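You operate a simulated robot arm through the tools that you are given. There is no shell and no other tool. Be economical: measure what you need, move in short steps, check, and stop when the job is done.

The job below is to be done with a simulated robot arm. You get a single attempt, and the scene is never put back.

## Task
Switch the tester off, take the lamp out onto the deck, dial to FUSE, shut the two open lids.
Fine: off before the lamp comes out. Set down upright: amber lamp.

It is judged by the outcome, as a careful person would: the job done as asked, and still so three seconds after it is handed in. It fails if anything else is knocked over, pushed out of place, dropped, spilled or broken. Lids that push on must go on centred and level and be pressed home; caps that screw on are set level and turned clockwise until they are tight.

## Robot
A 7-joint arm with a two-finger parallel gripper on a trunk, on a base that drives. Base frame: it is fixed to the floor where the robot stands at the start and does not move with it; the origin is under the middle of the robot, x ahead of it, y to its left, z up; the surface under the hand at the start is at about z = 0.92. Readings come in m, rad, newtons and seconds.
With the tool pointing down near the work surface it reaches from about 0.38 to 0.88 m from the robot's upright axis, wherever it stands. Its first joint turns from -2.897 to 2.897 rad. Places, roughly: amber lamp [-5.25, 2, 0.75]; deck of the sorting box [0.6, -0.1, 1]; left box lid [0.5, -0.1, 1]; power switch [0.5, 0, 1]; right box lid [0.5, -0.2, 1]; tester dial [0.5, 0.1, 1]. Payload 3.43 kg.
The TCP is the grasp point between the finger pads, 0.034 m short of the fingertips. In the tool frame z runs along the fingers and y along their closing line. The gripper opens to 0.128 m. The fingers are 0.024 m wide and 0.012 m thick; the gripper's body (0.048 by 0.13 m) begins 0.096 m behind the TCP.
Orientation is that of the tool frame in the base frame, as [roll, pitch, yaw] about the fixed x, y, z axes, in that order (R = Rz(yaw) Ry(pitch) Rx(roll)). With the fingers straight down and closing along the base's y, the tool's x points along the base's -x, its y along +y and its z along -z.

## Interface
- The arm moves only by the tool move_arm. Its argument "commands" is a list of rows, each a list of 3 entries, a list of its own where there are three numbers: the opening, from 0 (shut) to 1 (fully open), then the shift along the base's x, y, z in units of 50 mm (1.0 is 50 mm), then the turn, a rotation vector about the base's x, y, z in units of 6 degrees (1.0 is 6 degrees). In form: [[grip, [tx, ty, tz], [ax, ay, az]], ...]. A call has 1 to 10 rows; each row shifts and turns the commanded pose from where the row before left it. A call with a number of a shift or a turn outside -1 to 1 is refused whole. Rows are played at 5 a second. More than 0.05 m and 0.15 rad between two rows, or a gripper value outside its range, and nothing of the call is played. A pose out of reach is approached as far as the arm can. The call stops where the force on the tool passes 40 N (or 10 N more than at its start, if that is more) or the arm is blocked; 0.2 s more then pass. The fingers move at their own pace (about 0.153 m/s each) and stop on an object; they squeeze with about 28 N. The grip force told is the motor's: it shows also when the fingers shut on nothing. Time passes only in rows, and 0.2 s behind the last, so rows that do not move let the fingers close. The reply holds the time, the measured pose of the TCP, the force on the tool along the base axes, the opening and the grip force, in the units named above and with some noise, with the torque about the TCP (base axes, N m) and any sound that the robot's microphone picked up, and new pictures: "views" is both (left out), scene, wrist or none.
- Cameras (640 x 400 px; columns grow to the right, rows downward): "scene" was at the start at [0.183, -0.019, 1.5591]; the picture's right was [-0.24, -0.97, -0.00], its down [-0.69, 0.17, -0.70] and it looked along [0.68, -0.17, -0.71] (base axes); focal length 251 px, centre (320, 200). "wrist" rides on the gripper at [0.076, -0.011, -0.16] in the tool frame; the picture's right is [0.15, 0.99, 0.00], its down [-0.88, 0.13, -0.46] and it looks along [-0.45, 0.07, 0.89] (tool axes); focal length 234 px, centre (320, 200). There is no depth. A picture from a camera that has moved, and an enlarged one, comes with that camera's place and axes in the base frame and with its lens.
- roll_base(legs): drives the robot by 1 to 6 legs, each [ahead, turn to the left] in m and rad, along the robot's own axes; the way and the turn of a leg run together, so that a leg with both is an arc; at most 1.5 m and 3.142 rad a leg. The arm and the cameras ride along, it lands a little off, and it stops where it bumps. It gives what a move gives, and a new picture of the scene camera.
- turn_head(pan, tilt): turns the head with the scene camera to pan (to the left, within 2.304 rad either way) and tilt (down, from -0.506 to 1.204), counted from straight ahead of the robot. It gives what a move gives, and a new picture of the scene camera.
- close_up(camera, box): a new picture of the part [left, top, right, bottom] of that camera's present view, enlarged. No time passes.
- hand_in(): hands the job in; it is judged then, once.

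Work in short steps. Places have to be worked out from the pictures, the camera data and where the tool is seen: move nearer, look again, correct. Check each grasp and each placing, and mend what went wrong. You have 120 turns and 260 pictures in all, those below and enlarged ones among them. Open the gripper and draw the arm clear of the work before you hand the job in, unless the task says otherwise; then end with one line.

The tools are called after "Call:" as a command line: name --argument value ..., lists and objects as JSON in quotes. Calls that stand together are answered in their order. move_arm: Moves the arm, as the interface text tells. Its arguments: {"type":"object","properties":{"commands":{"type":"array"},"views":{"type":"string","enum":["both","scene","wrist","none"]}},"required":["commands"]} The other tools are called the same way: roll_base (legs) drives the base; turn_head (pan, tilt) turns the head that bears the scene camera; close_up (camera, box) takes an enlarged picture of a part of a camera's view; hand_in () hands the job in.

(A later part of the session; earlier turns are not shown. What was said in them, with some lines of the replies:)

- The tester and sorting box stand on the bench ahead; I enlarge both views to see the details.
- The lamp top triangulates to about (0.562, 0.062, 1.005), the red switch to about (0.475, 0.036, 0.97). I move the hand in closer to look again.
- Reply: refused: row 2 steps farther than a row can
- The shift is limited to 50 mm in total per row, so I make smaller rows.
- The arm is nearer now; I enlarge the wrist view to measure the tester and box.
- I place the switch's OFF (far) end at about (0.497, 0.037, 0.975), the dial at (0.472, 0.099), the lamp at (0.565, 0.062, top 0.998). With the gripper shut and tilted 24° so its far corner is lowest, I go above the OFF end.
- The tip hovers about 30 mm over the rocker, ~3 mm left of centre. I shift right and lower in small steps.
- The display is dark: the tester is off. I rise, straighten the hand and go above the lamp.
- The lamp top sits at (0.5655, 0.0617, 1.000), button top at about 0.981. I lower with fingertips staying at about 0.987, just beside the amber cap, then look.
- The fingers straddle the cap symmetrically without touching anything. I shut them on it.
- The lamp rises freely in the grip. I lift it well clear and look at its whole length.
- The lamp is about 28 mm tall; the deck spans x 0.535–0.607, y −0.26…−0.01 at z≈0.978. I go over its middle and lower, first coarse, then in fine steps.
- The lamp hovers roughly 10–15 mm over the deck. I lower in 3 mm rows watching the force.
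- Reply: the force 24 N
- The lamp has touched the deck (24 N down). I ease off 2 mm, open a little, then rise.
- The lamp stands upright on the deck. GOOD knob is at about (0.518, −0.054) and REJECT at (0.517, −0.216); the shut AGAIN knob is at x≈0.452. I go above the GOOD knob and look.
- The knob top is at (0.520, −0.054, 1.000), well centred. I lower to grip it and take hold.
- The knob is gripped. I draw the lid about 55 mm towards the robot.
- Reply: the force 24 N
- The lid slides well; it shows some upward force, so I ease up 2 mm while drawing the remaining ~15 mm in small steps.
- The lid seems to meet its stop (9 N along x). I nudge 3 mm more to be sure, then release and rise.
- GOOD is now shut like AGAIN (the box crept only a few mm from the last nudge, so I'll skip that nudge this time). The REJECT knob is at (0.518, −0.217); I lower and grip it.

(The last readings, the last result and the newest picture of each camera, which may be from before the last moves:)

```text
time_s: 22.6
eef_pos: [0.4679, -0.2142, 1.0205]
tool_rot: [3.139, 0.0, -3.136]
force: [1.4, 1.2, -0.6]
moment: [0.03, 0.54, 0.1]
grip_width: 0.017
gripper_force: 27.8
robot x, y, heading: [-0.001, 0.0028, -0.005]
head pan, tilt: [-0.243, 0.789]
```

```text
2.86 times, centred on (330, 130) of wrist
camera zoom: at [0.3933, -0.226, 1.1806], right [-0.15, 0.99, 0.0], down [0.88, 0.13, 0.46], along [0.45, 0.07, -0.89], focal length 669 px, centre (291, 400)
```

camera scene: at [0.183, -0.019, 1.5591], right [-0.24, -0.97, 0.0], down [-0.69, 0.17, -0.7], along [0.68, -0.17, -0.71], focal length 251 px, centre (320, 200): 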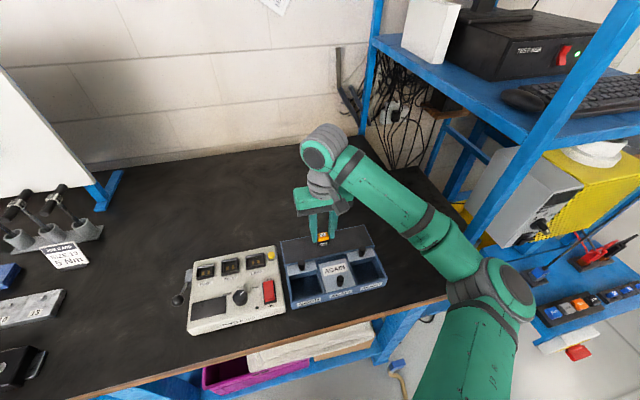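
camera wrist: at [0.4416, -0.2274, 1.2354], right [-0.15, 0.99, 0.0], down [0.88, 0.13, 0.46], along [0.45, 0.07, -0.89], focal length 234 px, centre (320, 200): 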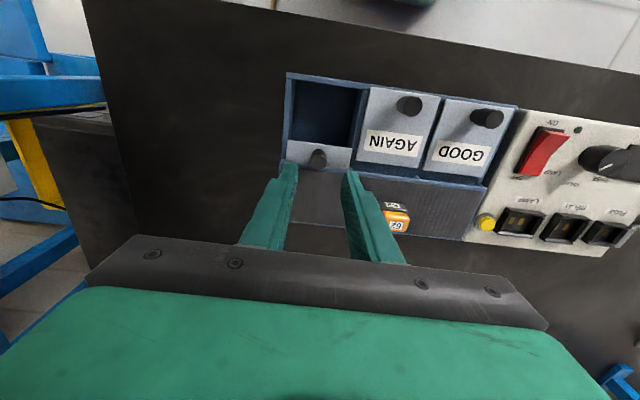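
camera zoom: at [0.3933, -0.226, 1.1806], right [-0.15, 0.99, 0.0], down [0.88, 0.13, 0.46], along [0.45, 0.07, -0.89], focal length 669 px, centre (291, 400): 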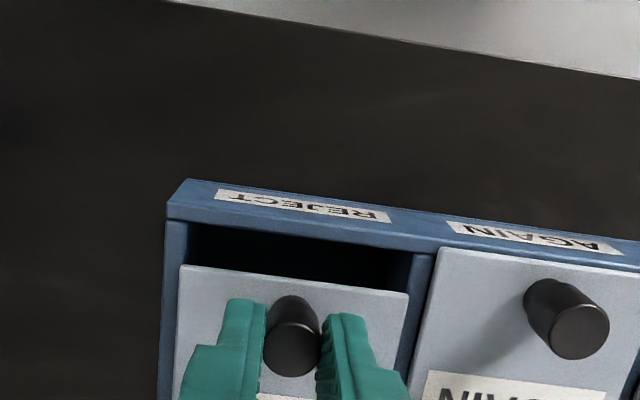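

The REJECT lid is mostly shut; the box is light and has crept slightly. I draw the last part in gentle 3 mm rows and look.

Call:
move_arm --commands '[[0, [-0.06, 0, 0], [0, 0, 0]], [0, [-0.06, 0, 0], [0, 0, 0]], [0, [-0.06, 0, 0], [0, 0, 0]], [0, [-0.04, 0, 0], [0, 0, 0]], [0, [0, 0, 0], [0, 0, 0]]]' --views "none"

Call:
close_up --camera "scene" --box '[270, 210, 400, 310]'

Call:
close_up --camera "wrist" --box '[230, 60, 430, 200]'

```text
time_s: 23.8
eef_pos: [0.4562, -0.214, 1.0214]
tool_rot: [-3.141, 0.001, -3.137]
force: [0.9, -1.7, 0.2]
moment: [-0.01, -0.69, 0.0]
grip_width: 0.0173
gripper_force: 28.1
robot x, y, heading: [-0.0006, -0.0014, 0.001]
head pan, tilt: [-0.243, 0.789]
```

```text
4.00 times, centred on (335, 260) of scene
camera zoom: at [0.1831, -0.0192, 1.5591], right [-0.24, -0.97, 0.0], down [-0.69, 0.17, -0.7], along [0.68, -0.17, -0.71], focal length 1003 px, centre (260, -40)
```

zoom: 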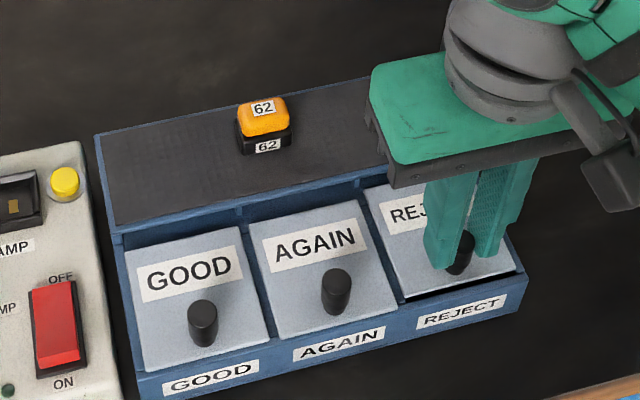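

```text
2.86 times, centred on (330, 130) of wrist
camera zoom: at [0.3821, -0.226, 1.1802], right [-0.15, 0.99, 0.0], down [0.88, 0.13, 0.46], along [0.45, 0.07, -0.89], focal length 669 px, centre (291, 400)
```

zoom: 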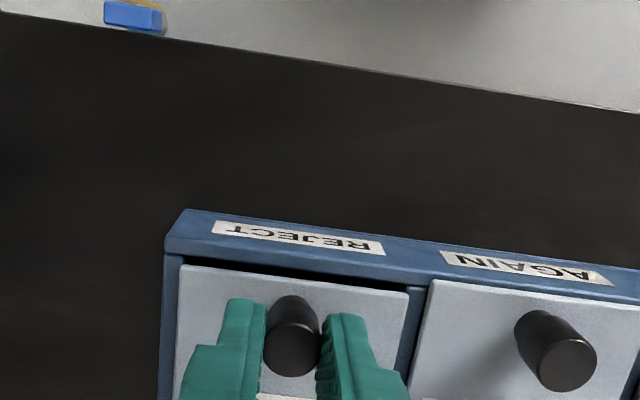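

The box stayed put; about 4–6 mm remain. I continue in 2 mm rows.

Call:
move_arm --commands '[[0, [-0.04, 0, 0], [0, 0, 0]], [0, [-0.04, 0, 0], [0, 0, 0]], [0, [-0.02, 0, 0], [0, 0, 0]], [0, [0, 0, 0], [0, 0, 0]]]' --views "none"

Call:
close_up --camera "scene" --box '[270, 210, 400, 310]'

Call:
close_up --camera "wrist" --box '[230, 60, 430, 200]'

```text
time_s: 24.8
eef_pos: [0.4527, -0.2135, 1.0213]
tool_rot: [-3.141, 0.001, -3.137]
force: [0.5, -1.7, 0.1]
moment: [-0.05, -0.77, -0.02]
grip_width: 0.0174
gripper_force: 28.1
robot x, y, heading: [-0.0037, 0.0043, 0.003]
head pan, tilt: [-0.243, 0.789]
```

```text
4.00 times, centred on (335, 260) of scene
camera zoom: at [0.1831, -0.0192, 1.5591], right [-0.24, -0.97, 0.0], down [-0.69, 0.17, -0.7], along [0.68, -0.17, -0.71], focal length 1003 px, centre (260, -40)
```

zoom: 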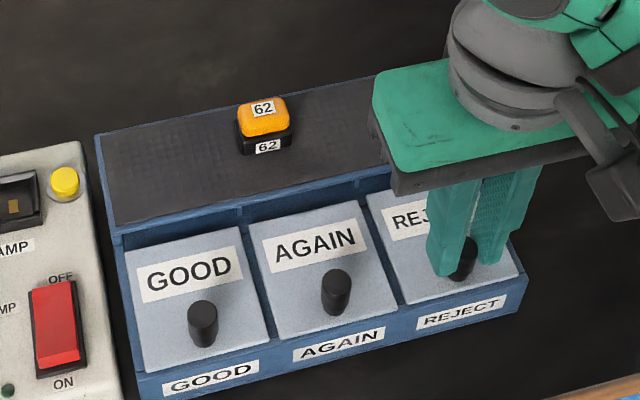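

```text
2.86 times, centred on (330, 130) of wrist
camera zoom: at [0.3776, -0.2262, 1.1799], right [-0.15, 0.99, 0.0], down [0.88, 0.13, 0.46], along [0.45, 0.07, -0.89], focal length 669 px, centre (291, 400)
```

zoom: 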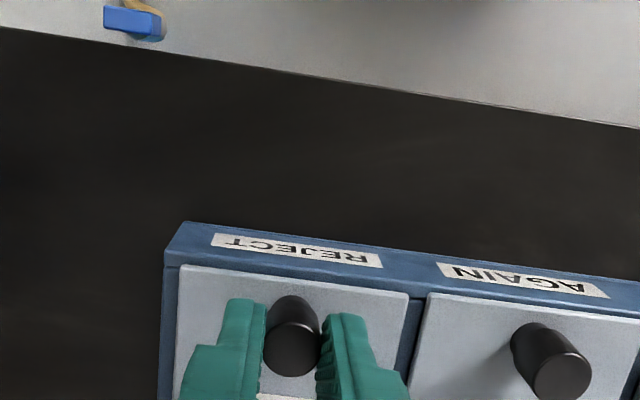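

The lid's front edge lines up with AGAIN's to about a millimetre. One last 1.5 mm nudge, then release and rise.

Call:
move_arm --commands '[[0, [-0.03, 0, 0], [0, 0, 0]], [0, [0, 0, 0], [0, 0, 0]], [0.3, [0, 0, 0], [0, 0, 0]], [0.3, [0, 0, 0], [0, 0, 0]], [0.3, [0, 0, 0.5], [0, 0, 0]], [0.3, [0, 0, 0.8], [0, 0, 0]], [0.3, [-0.2, 0.7, 0.3], [0, 0, 0]], [0.3, [-0.2, 0.8, 0], [0, 0, 0]], [0.3, [0, 0.2, 0], [0, 0, 0]], [0.3, [0, 0, 0], [0, 0, 0]]]' --views "wrist"

Call:
close_up --camera "wrist" --box '[170, 60, 500, 240]'

Call:
close_up --camera "scene" --box '[270, 210, 400, 310]'

```text
time_s: 27.0
eef_pos: [0.4311, -0.1281, 1.1001]
tool_rot: [-3.141, 0.0, -3.138]
force: [-0.4, -0.8, 0.7]
moment: [0.01, 0.02, 0.01]
grip_width: 0.0385
gripper_force: 0.0
robot x, y, heading: [-0.0028, -0.0009, 0.004]
head pan, tilt: [-0.243, 0.789]
camera wrist: at [0.3553, -0.1398, 1.2593], right [-0.15, 0.99, 0.0], down [0.88, 0.13, 0.46], along [0.45, 0.07, -0.89], focal length 234 px, centre (320, 200)
```

wrist: 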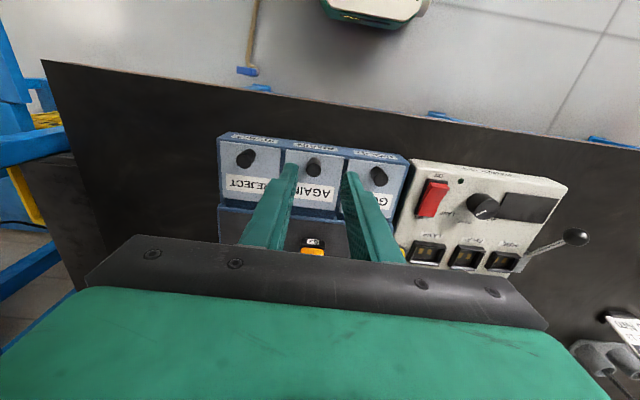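

```text
1.94 times, centred on (335, 150) of wrist
camera zoom: at [0.3553, -0.1398, 1.2593], right [-0.15, 0.99, 0.0], down [0.88, 0.13, 0.46], along [0.45, 0.07, -0.89], focal length 454 px, centre (291, 297)
```

zoom: 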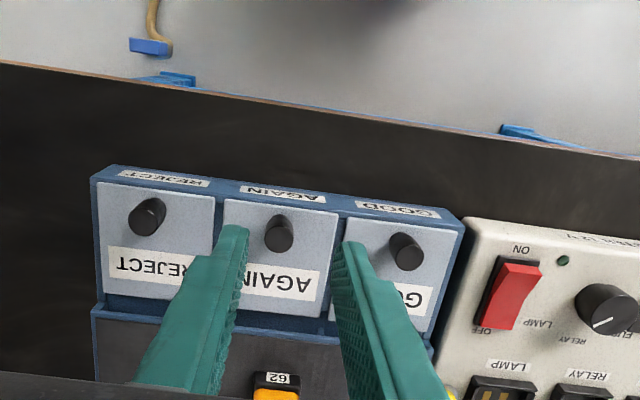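

```text
4.00 times, centred on (335, 260) of scene
camera zoom: at [0.1822, -0.019, 1.5591], right [-0.24, -0.97, 0.0], down [-0.69, 0.17, -0.7], along [0.68, -0.17, -0.71], focal length 1003 px, centre (260, -40)
```

zoom: 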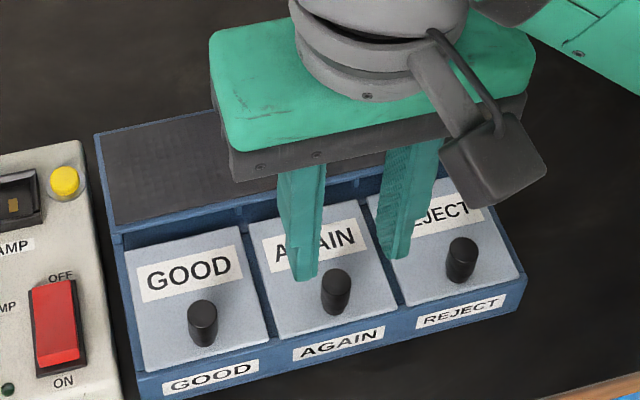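

All three lids are shut and the lamp stands. Now the dial at (0.4715, 0.099): I measure LAMP at about −45° and FUSE at about +45° about z, so I go above it with the hand turned −45°.

Call:
move_arm --commands '[[0.4, [0.1, 0.55, 0], [0, 0, -0.9]], [0.4, [0.1, 0.55, 0], [0, 0, -0.9]], [0.4, [0.1, 0.55, 0], [0, 0, -0.9]], [0.4, [0.1, 0.55, 0], [0, 0, -0.9]], [0.4, [0.1, 0.6, 0], [0, 0, -0.9]], [0.4, [0.1, 0.6, 0], [0, 0, -0.9]], [0.4, [0.1, 0.6, 0], [0, 0, -0.9]], [0.4, [0.1, 0.54, 0], [0, 0, -0.9]], [0.4, [0, 0, -0.6], [0, 0, -0.3]], [0.4, [0, 0, 0], [0, 0, 0]]]'

Call:
close_up --camera "wrist" --box '[220, 80, 420, 220]'

Call:
close_up --camera "scene" --box '[175, 240, 295, 330]'

```text
time_s: 29.2
eef_pos: [0.4716, 0.0972, 1.0734]
tool_rot: [-3.14, 0.001, 2.359]
force: [0.5, 0.2, 0.9]
moment: [-0.01, 0.01, 0.03]
grip_width: 0.0511
gripper_force: 0.0
robot x, y, heading: [-0.0026, -0.0023, 0.004]
head pan, tilt: [-0.243, 0.789]
camera scene: at [0.1831, -0.0189, 1.5591], right [-0.24, -0.97, 0.0], down [-0.69, 0.17, -0.7], along [0.68, -0.17, -0.71], focal length 251 px, centre (320, 200)
camera wrist: at [0.4101, 0.1428, 1.2325], right [0.59, 0.8, 0.0], down [0.72, -0.53, 0.46], along [0.37, -0.27, -0.89], focal length 234 px, centre (320, 200)
```

scene: 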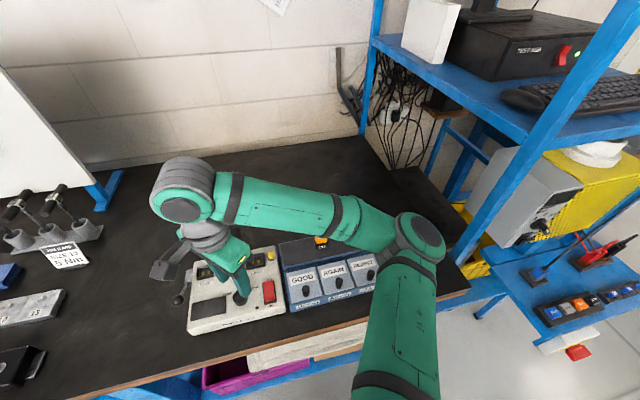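
wrist: 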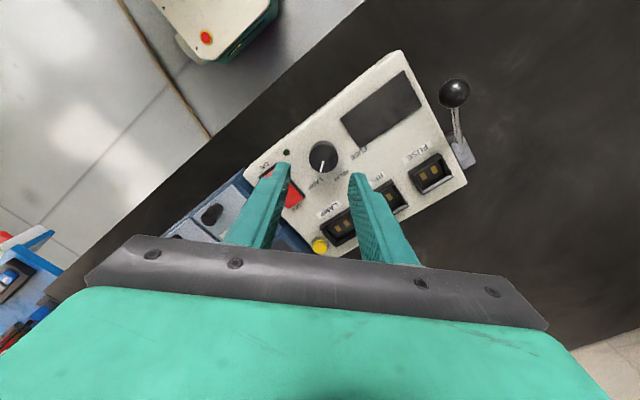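

```text
2.86 times, centred on (320, 150) of wrist
camera zoom: at [0.4101, 0.1428, 1.2325], right [0.59, 0.8, 0.0], down [0.72, -0.53, 0.46], along [0.37, -0.27, -0.89], focal length 669 px, centre (320, 343)
```

zoom: 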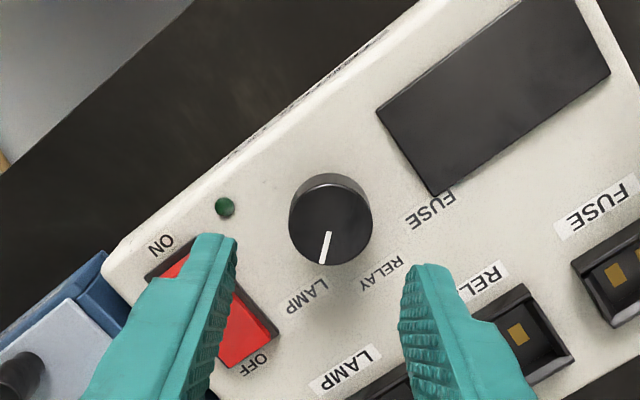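

```text
4.44 times, centred on (235, 285) of scene
camera zoom: at [0.1831, -0.0189, 1.5591], right [-0.24, -0.97, 0.0], down [-0.69, 0.17, -0.7], along [0.68, -0.17, -0.71], focal length 1115 px, centre (698, -178)
```

zoom: 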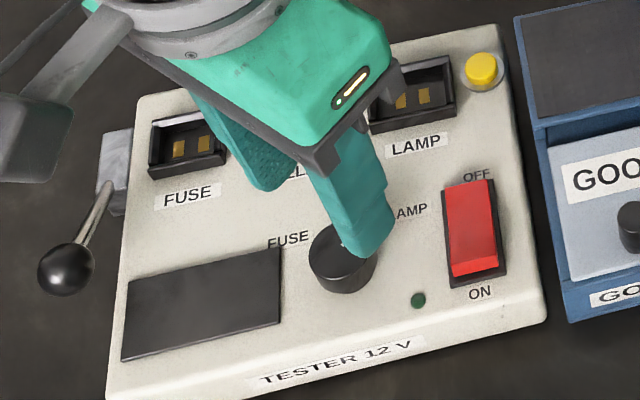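

The dial (Ø31 mm) centre averages to (0.471, 0.1005). I shift 3 mm left, lower around it and close.

Call:
move_arm --commands '[[0.4, [0, 0.06, -0.4], [0, 0, 0]], [0.4, [0, 0, -0.4], [0, 0, 0]], [0.4, [0, 0, -0.3], [0, 0, 0]], [0.4, [0, 0, -0.04], [0, 0, 0]]]' --views "none"

Call:
close_up --camera "wrist" --box '[220, 80, 420, 220]'

```text
time_s: 30.2
eef_pos: [0.4708, 0.0992, 1.0156]
tool_rot: [3.141, 0.0, 2.36]
force: [0.0, -0.9, 0.5]
moment: [0.0, 0.0, 0.0]
grip_width: 0.0512
gripper_force: 0.1
robot x, y, heading: [0.0, -0.0018, 0.003]
head pan, tilt: [-0.243, 0.789]
```

```text
2.86 times, centred on (320, 150) of wrist
camera zoom: at [0.4097, 0.1453, 1.1739], right [0.59, 0.81, 0.0], down [0.72, -0.53, 0.46], along [0.37, -0.27, -0.89], focal length 669 px, centre (320, 343)
```

zoom: 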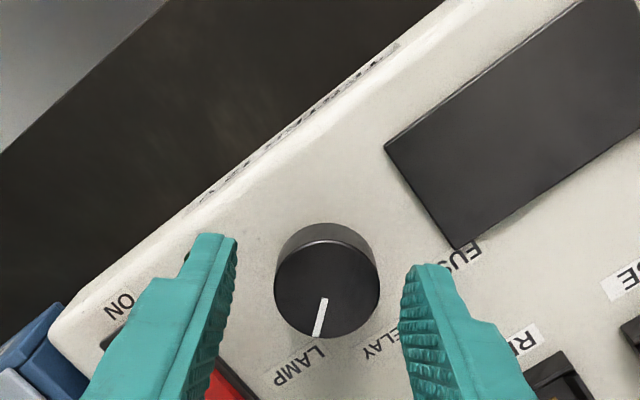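

Around the dial now, but it sits about 3 mm further left than the hand. I shift 3 mm left and close.

Call:
move_arm --commands '[[0.4, [0, 0.06, 0], [0, 0, 0]], [0, [0, 0, 0], [0, 0, 0]], [0, [0, 0, 0], [0, 0, 0]]]' --views "none"

Call:
close_up --camera "wrist" --box '[220, 80, 420, 220]'

```text
time_s: 31.0
eef_pos: [0.4721, 0.1025, 1.0136]
tool_rot: [-3.142, 0.0, 2.36]
force: [-7.2, -5.1, 0.3]
moment: [-0.43, 0.01, -0.03]
grip_width: 0.0315
gripper_force: 27.6
robot x, y, heading: [0.0005, -0.0004, 0.0]
head pan, tilt: [-0.243, 0.789]
```

```text
2.86 times, centred on (320, 150) of wrist
camera zoom: at [0.4098, 0.1484, 1.1734], right [0.59, 0.81, 0.0], down [0.72, -0.53, 0.46], along [0.37, -0.27, -0.89], focal length 669 px, centre (320, 343)
```

zoom: 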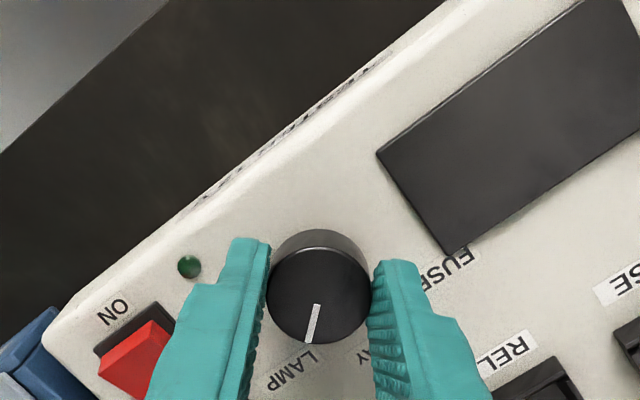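

Dial gripped (31.5 mm). I turn it +48° first and check.

Call:
move_arm --commands '[[0, [0, 0, 0], [0, 0, 1]], [0, [0, 0, 0], [0, 0, 1]], [0, [0, 0, 0], [0, 0, 1]], [0, [0, 0, 0], [0, 0, 1]], [0, [0, 0, 0], [0, 0, 1]], [0, [0, 0, 0], [0, 0, 1]], [0, [0, 0, 0], [0, 0, 1]], [0, [0, 0, 0], [0, 0, 1]]]' --views "none"

Call:
close_up --camera "wrist" --box '[220, 80, 420, 220]'

```text
time_s: 32.8
eef_pos: [0.4709, 0.1029, 1.0149]
tool_rot: [3.141, 0.002, -3.085]
force: [-7.9, -21.1, 0.5]
moment: [-0.76, 0.33, -0.05]
grip_width: 0.0315
gripper_force: 28.0
robot x, y, heading: [-0.0007, -0.0008, -0.004]
head pan, tilt: [-0.243, 0.789]
```

```text
2.86 times, centred on (320, 150) of wrist
camera zoom: at [0.3969, 0.0879, 1.1737], right [-0.2, 0.98, 0.0], down [0.87, 0.18, 0.46], along [0.45, 0.09, -0.89], focal length 669 px, centre (320, 343)
```

zoom: 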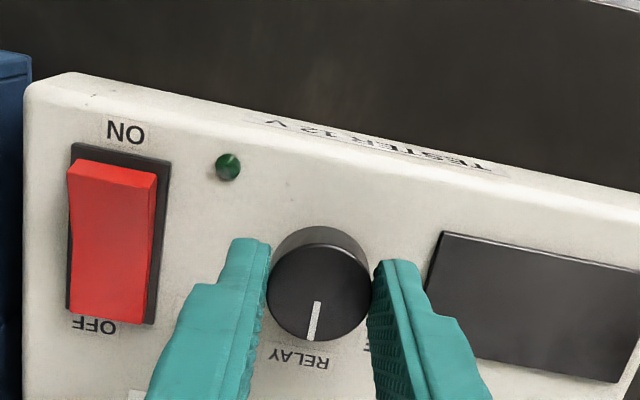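

The pointer has come round to RELAY. There is some sideways load (−21 N in y), so I ease 2 mm to the right while turning another 42°.

Call:
move_arm --commands '[[0, [0, -0.04, 0], [0, 0, 0]], [0, [0, 0, 0], [0, 0, 1]], [0, [0, 0, 0], [0, 0, 1]], [0, [0, 0, 0], [0, 0, 1]], [0, [0, 0, 0], [0, 0, 1]], [0, [0, 0, 0], [0, 0, 1]], [0, [0, 0, 0], [0, 0, 1]], [0, [0, 0, 0], [0, 0, 1]], [0, [0, 0, 0], [0, 0, 0]]]' --views "none"

Call:
close_up --camera "wrist" --box '[220, 80, 420, 220]'

Call:
close_up --camera "scene" --box '[175, 240, 295, 330]'

```text
time_s: 34.8
eef_pos: [0.4714, 0.1021, 1.0133]
tool_rot: [3.141, -0.001, -2.352]
force: [7.0, -0.7, 18.6]
moment: [-0.17, -0.07, 0.04]
grip_width: 0.0316
gripper_force: 28.0
robot x, y, heading: [0.0024, -0.0017, 0.008]
head pan, tilt: [-0.243, 0.789]
```

```text
2.86 times, centred on (320, 150) of wrist
camera zoom: at [0.4271, 0.0404, 1.1726], right [-0.81, 0.59, 0.0], down [0.53, 0.72, 0.46], along [0.27, 0.37, -0.89], focal length 669 px, centre (320, 343)
```

zoom: 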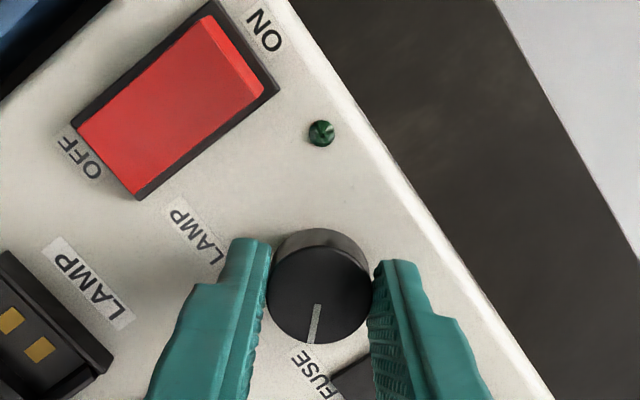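

```text
4.44 times, centred on (235, 285) of scene
camera zoom: at [0.1837, -0.0191, 1.5591], right [-0.24, -0.97, 0.0], down [-0.69, 0.17, -0.7], along [0.68, -0.17, -0.71], focal length 1115 px, centre (698, -178)
```

zoom: 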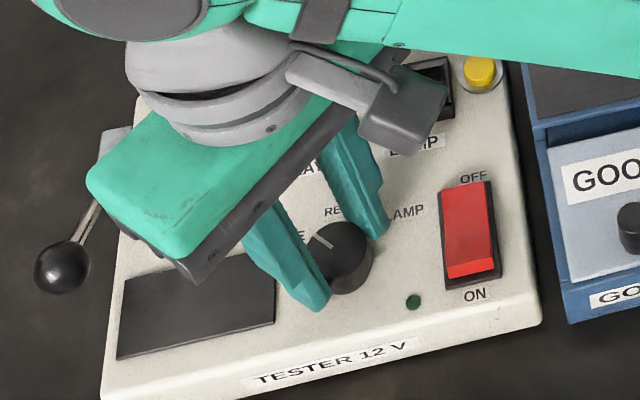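

The pointer has reached FUSE after a 90° turn. I release, rise and inspect.

Call:
move_arm --commands '[[0.4, [0, 0, 0], [0, 0, 0]], [0.4, [0, 0, 0], [0, 0, 0]], [0.4, [0, 0, 0.5], [0, 0, 0]], [0.4, [0, 0, 0.7], [0, 0, -1]], [0.4, [0, 0, 0.8], [0, 0, -1]], [0.4, [0.5, 0, 0.3], [0, 0, -1]], [0.4, [0.7, 0, 0], [0, 0, -1]], [0.4, [0.7, 0, 0], [0, 0, -1]], [0.4, [0.7, 0, 0], [0, 0, -1]], [0.4, [0, 0, 0], [0, 0, -1]]]'

Call:
close_up --camera "scene" --box '[175, 240, 295, 330]'

Call:
close_up --camera "wrist" --box '[220, 20, 480, 180]'

```text
time_s: 37.0
eef_pos: [0.601, 0.1003, 1.1283]
tool_rot: [3.141, 0.0, -3.089]
force: [-0.6, 0.6, 0.2]
moment: [-0.01, -0.02, 0.04]
grip_width: 0.051
gripper_force: 0.0
robot x, y, heading: [0.0015, -0.0017, -0.004]
head pan, tilt: [-0.243, 0.789]
camera scene: at [0.1823, -0.0192, 1.5592], right [-0.24, -0.97, 0.0], down [-0.69, 0.17, -0.71], along [0.68, -0.17, -0.71], focal length 251 px, centre (320, 200)
camera wrist: at [0.5264, 0.0858, 1.2879], right [-0.2, 0.98, 0.0], down [0.87, 0.18, 0.46], along [0.45, 0.09, -0.89], focal length 234 px, centre (320, 200)
```

scene: 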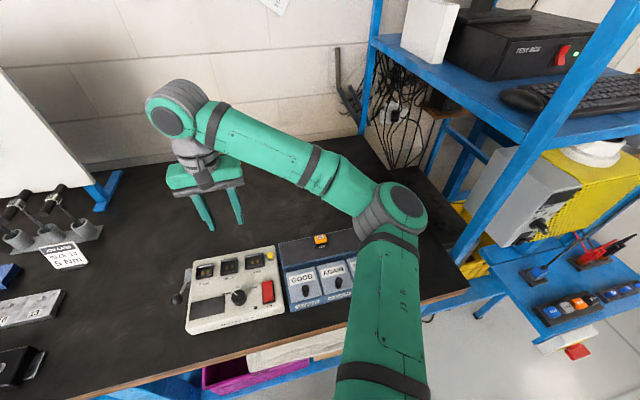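
wrist: 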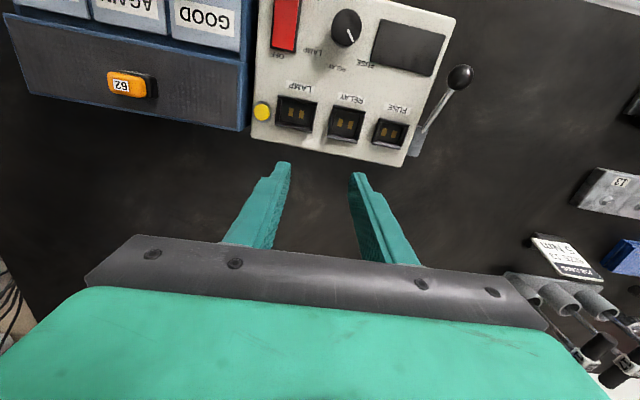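

```text
4.44 times, centred on (235, 285) of scene
camera zoom: at [0.1823, -0.0192, 1.5592], right [-0.24, -0.97, 0.0], down [-0.69, 0.17, -0.71], along [0.68, -0.17, -0.71], focal length 1115 px, centre (698, -178)
```

zoom: 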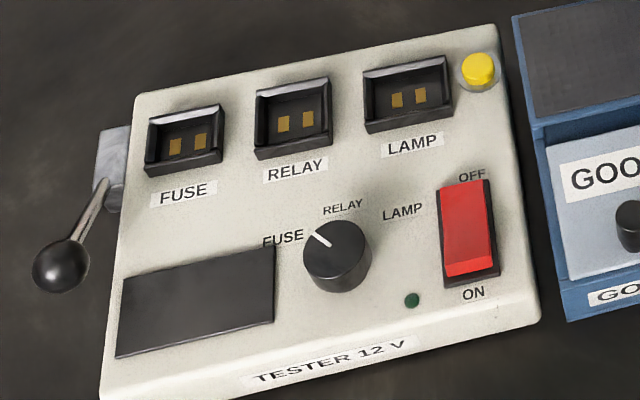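

```text
2.46 times, centred on (350, 100) of wrist
camera zoom: at [0.5264, 0.0858, 1.2879], right [-0.2, 0.98, 0.0], down [0.87, 0.18, 0.46], along [0.45, 0.09, -0.89], focal length 576 px, centre (246, 446)
```

zoom: 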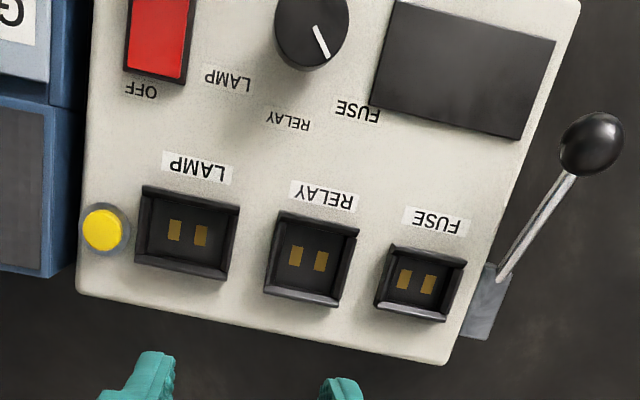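

The pointer looks near FUSE but perhaps a bit short. I tilt the wrist camera to look straight down on the dial for a true angle.

Call:
move_arm --commands '[[0.4, [-0.3, 0, 0.2], [0, 1, 0]], [0.4, [-0.4, 0, 0.2], [0, 1, 0]], [0.4, [-0.4, 0, 0.2], [0, 1, 0]], [0.4, [0, 0, 0], [0, 1, 0]], [0.4, [0, 0, 0], [0, 0, 0]]]' --views "none"

Call:
close_up --camera "wrist" --box '[240, 70, 400, 170]'

```text
time_s: 38.2
eef_pos: [0.5468, 0.1023, 1.16]
tool_rot: [3.116, -0.418, -3.08]
force: [1.0, 0.4, 0.8]
moment: [0.0, 0.0, -0.01]
grip_width: 0.0511
gripper_force: 0.1
robot x, y, heading: [-0.0024, -0.0012, 0.005]
head pan, tilt: [-0.243, 0.789]
```

```text
4.00 times, centred on (320, 120) of wrist
camera zoom: at [0.5434, 0.0863, 1.3348], right [-0.18, 0.98, 0.08], down [0.98, 0.18, 0.06], along [0.05, 0.09, -0.99], focal length 937 px, centre (320, 520)
```

zoom: 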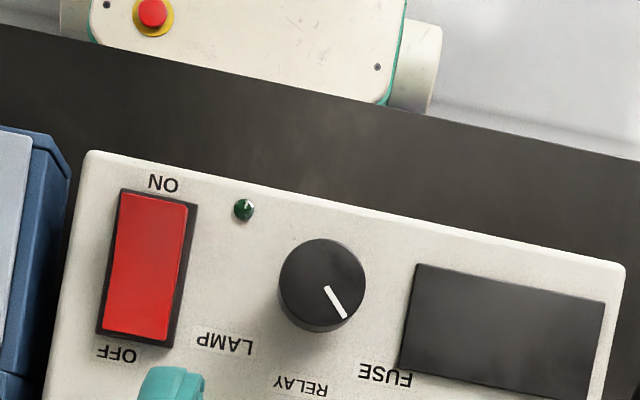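

True angles: labels LAMP −53°, FUSE +51°; the pointer started at about −48° and now reads +42°, so it is ~7° short. I go back over the dial to turn it a little further.

Call:
move_arm --commands '[[0.4, [-0.4, 0, 0], [0, -1, 0]], [0.4, [-0.4, 0, 0], [0, -1, 0]], [0.4, [-0.4, 0, 0], [0, -1, 0]], [0.4, [-0.3, 0, -0.3], [0, -1, 0]], [0.4, [0, 0, -0.3], [0, 0, 1]], [0.4, [0, 0, -0.3], [0, 0, 1]], [0.4, [0, 0, -0.3], [0, 0, 1]], [0.4, [0, 0, -0.3], [0, 0, 1]], [0.4, [0, 0, -0.3], [0, 0, 1]], [0.4, [0, 0, 0], [0, 0, 1]]]' --views "none"

Call:
close_up --camera "wrist" --box '[220, 80, 420, 220]'

```text
time_s: 40.4
eef_pos: [0.4713, 0.1008, 1.0679]
tool_rot: [3.141, 0.0, -2.457]
force: [-0.3, -0.6, -0.6]
moment: [0.03, -0.07, 0.03]
grip_width: 0.0513
gripper_force: 0.0
robot x, y, heading: [-0.0011, -0.0016, -0.004]
head pan, tilt: [-0.243, 0.789]
```

```text
2.86 times, centred on (320, 150) of wrist
camera zoom: at [0.4206, 0.0447, 1.2273], right [-0.74, 0.67, 0.0], down [0.6, 0.66, 0.46], along [0.31, 0.34, -0.89], focal length 669 px, centre (320, 343)
```

zoom: 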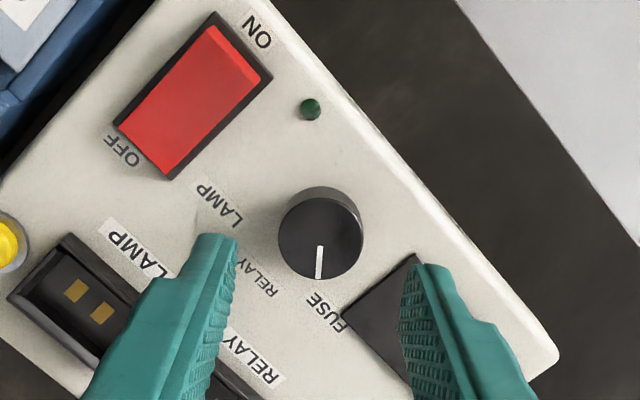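

The dial is centred under the hand, pointer at about 43°. I lower, grip, turn +7°, release and rise.

Call:
move_arm --commands '[[0.4, [0.02, 0.03, -0.4], [0, 0, 0]], [0.4, [0, 0, -0.4], [0, 0, 0]], [0.4, [0, 0, -0.24], [0, 0, 0]], [0, [0, 0, 0], [0, 0, 0]], [0, [0, 0, 0], [0, 0, 0]], [0, [0, 0, 0], [0, 0, 0.6]], [0, [0, 0, 0], [0, 0, 0.57]], [0, [0, 0, 0], [0, 0, 0]]]' --views "none"

Call:
move_arm --commands '[[0.4, [0, 0, 0], [0, 0, 0]], [0.4, [0, 0, 0], [0, 0, 0]], [0.4, [0, 0, 0.5], [0, 0, 0]], [0.4, [0, 0, 0.8], [0, 0, -1]], [0.4, [0, 0, 0.8], [0, 0, -1]], [0.4, [0.4, 0, 0.5], [0, 0, -1]], [0.4, [0.5, 0, 0], [0, 0, -1]], [0.4, [0.5, 0, 0], [0, 0, -1]], [0.4, [0, 0, 0], [0, 0, -1]], [0.4, [0, 0, 0], [0, 0, -1]]]' --views "none"

Call:
move_arm --commands '[[0.4, [0, 0, 0], [0, 1, 0]], [0.4, [0, 0, 0], [0, 1, 0]], [0.4, [0, 0, 0], [0, 1, 0]], [0.4, [0, 0, 0], [0, 1, 0]], [0.4, [0, 0, 0], [0, 0, 0]]]' --views "scene"

Call:
close_up --camera "wrist" --box '[240, 70, 400, 170]'

Call:
close_up --camera "scene" --box '[175, 220, 395, 340]'

```text
time_s: 42.2
eef_pos: [0.4723, 0.1033, 1.0166]
tool_rot: [3.142, 0.001, -2.335]
force: [7.5, -13.2, 0.1]
moment: [0.03, -0.65, 0.01]
grip_width: 0.0308
gripper_force: 27.9
robot x, y, heading: [0.0007, -0.002, -0.005]
head pan, tilt: [-0.243, 0.789]
```

```text
time_s: 44.4
eef_pos: [0.5439, 0.1036, 1.1471]
tool_rot: [3.141, 0.0, -3.07]
force: [-1.3, -0.5, 0.3]
moment: [0.03, -0.06, -0.01]
grip_width: 0.0507
gripper_force: 0.1
robot x, y, heading: [-0.0006, 0.0042, -0.002]
head pan, tilt: [-0.243, 0.789]
```

```text
time_s: 45.6
eef_pos: [0.543, 0.1046, 1.1479]
tool_rot: [3.108, -0.419, -3.06]
force: [-0.1, 0.7, 0.1]
moment: [0.03, -0.02, 0.01]
grip_width: 0.0512
gripper_force: 0.1
robot x, y, heading: [0.0023, 0.0007, 0.002]
head pan, tilt: [-0.243, 0.789]
camera scene: at [0.1832, -0.019, 1.5591], right [-0.24, -0.97, 0.0], down [-0.69, 0.17, -0.7], along [0.68, -0.17, -0.71], focal length 251 px, centre (320, 200)
```

scene: 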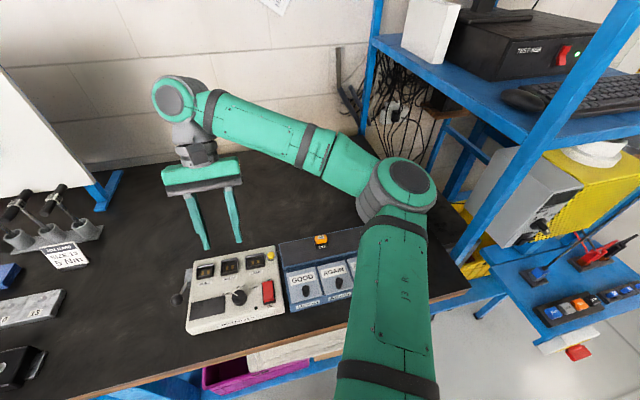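

```text
4.00 times, centred on (320, 120) of wrist
camera zoom: at [0.54, 0.0865, 1.323], right [-0.2, 0.98, 0.09], down [0.98, 0.19, 0.06], along [0.04, 0.1, -0.99], focal length 937 px, centre (320, 520)
```

zoom: 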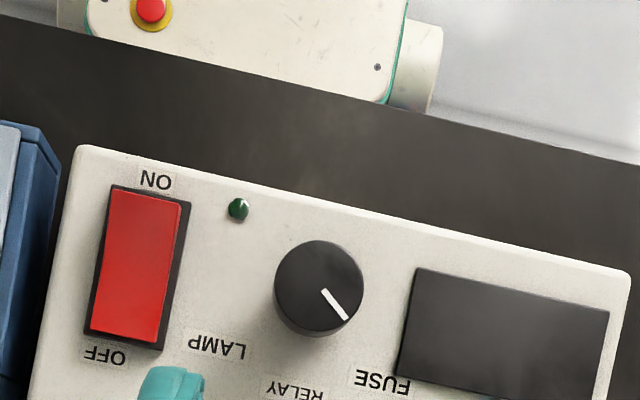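

```text
2.91 times, centred on (285, 280) of scene
camera zoom: at [0.1832, -0.019, 1.5591], right [-0.24, -0.97, 0.0], down [-0.69, 0.17, -0.7], along [0.68, -0.17, -0.71], focal length 730 px, centre (422, -33)
```

zoom: 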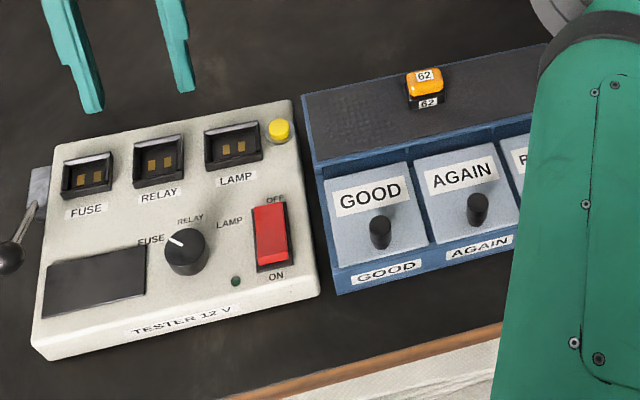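

The pointer now reads about 50°, mirroring its LAMP setting, and points at FUSE. I straighten and draw the arm clear, then check everything.

Call:
move_arm --commands '[[0.4, [0, 0.4, 0.6], [0, -1, 0]], [0.4, [0, 0.4, 0.6], [0, -1, 0]], [0.4, [0, 0.5, 0.6], [0, -1, 0]], [0.4, [0, 0.6, 0.5], [0, -1, 0]], [0.4, [-0.2, 0.8, 0], [0, 0, 0]], [0.4, [-0.2, 0.8, 0], [0, 0, 0]], [0.4, [0, 0.8, 0], [0, 0, 0]], [0.4, [0, 0, 0], [0, 0, 0]]]' --views "scene"

Call:
close_up --camera "scene" --box '[165, 220, 405, 340]'

```text
time_s: 47.4
eef_pos: [0.5263, 0.3168, 1.2626]
tool_rot: [-3.141, -0.001, -3.068]
force: [0.6, -0.8, 0.2]
moment: [0.04, 0.11, 0.0]
grip_width: 0.0512
gripper_force: 0.1
robot x, y, heading: [-0.0013, -0.0004, -0.002]
head pan, tilt: [-0.243, 0.789]
camera scene: at [0.1844, -0.0193, 1.559], right [-0.24, -0.97, 0.0], down [-0.69, 0.17, -0.7], along [0.68, -0.17, -0.71], focal length 251 px, centre (320, 200)
```

scene: 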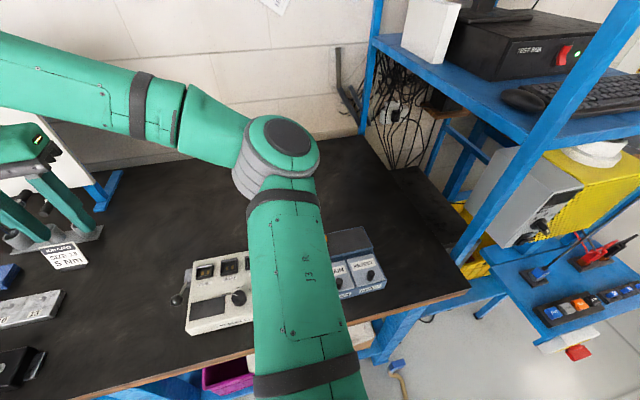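

```text
2.67 times, centred on (285, 280) of scene
camera zoom: at [0.1844, -0.0193, 1.559], right [-0.24, -0.97, 0.0], down [-0.69, 0.17, -0.7], along [0.68, -0.17, -0.71], focal length 669 px, centre (413, -13)
```

zoom: 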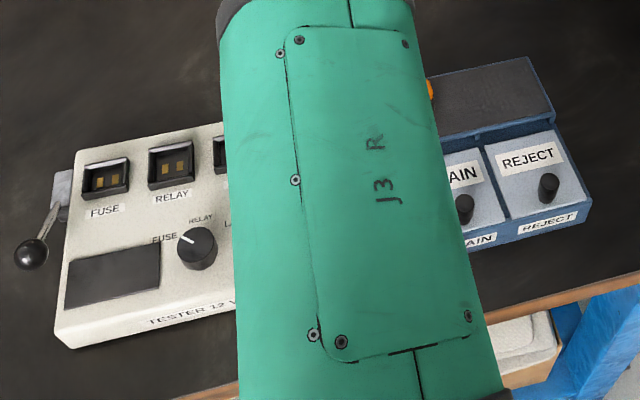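

Tester off, dial on FUSE, all lids shut, lamp upright on the deck, arm clear and gripper open. I hand the job in.

Call:
hand_in

```text
The job is handed in.
```

I switched the tester off, then stood the amber lamp upright on the sorting-box deck, set the dial to FUSE and shut the GOOD and REJECT lids; along the way the sorting box shifted by up to about 8 mm and the tester turned by about 3°, and I did not move either back.
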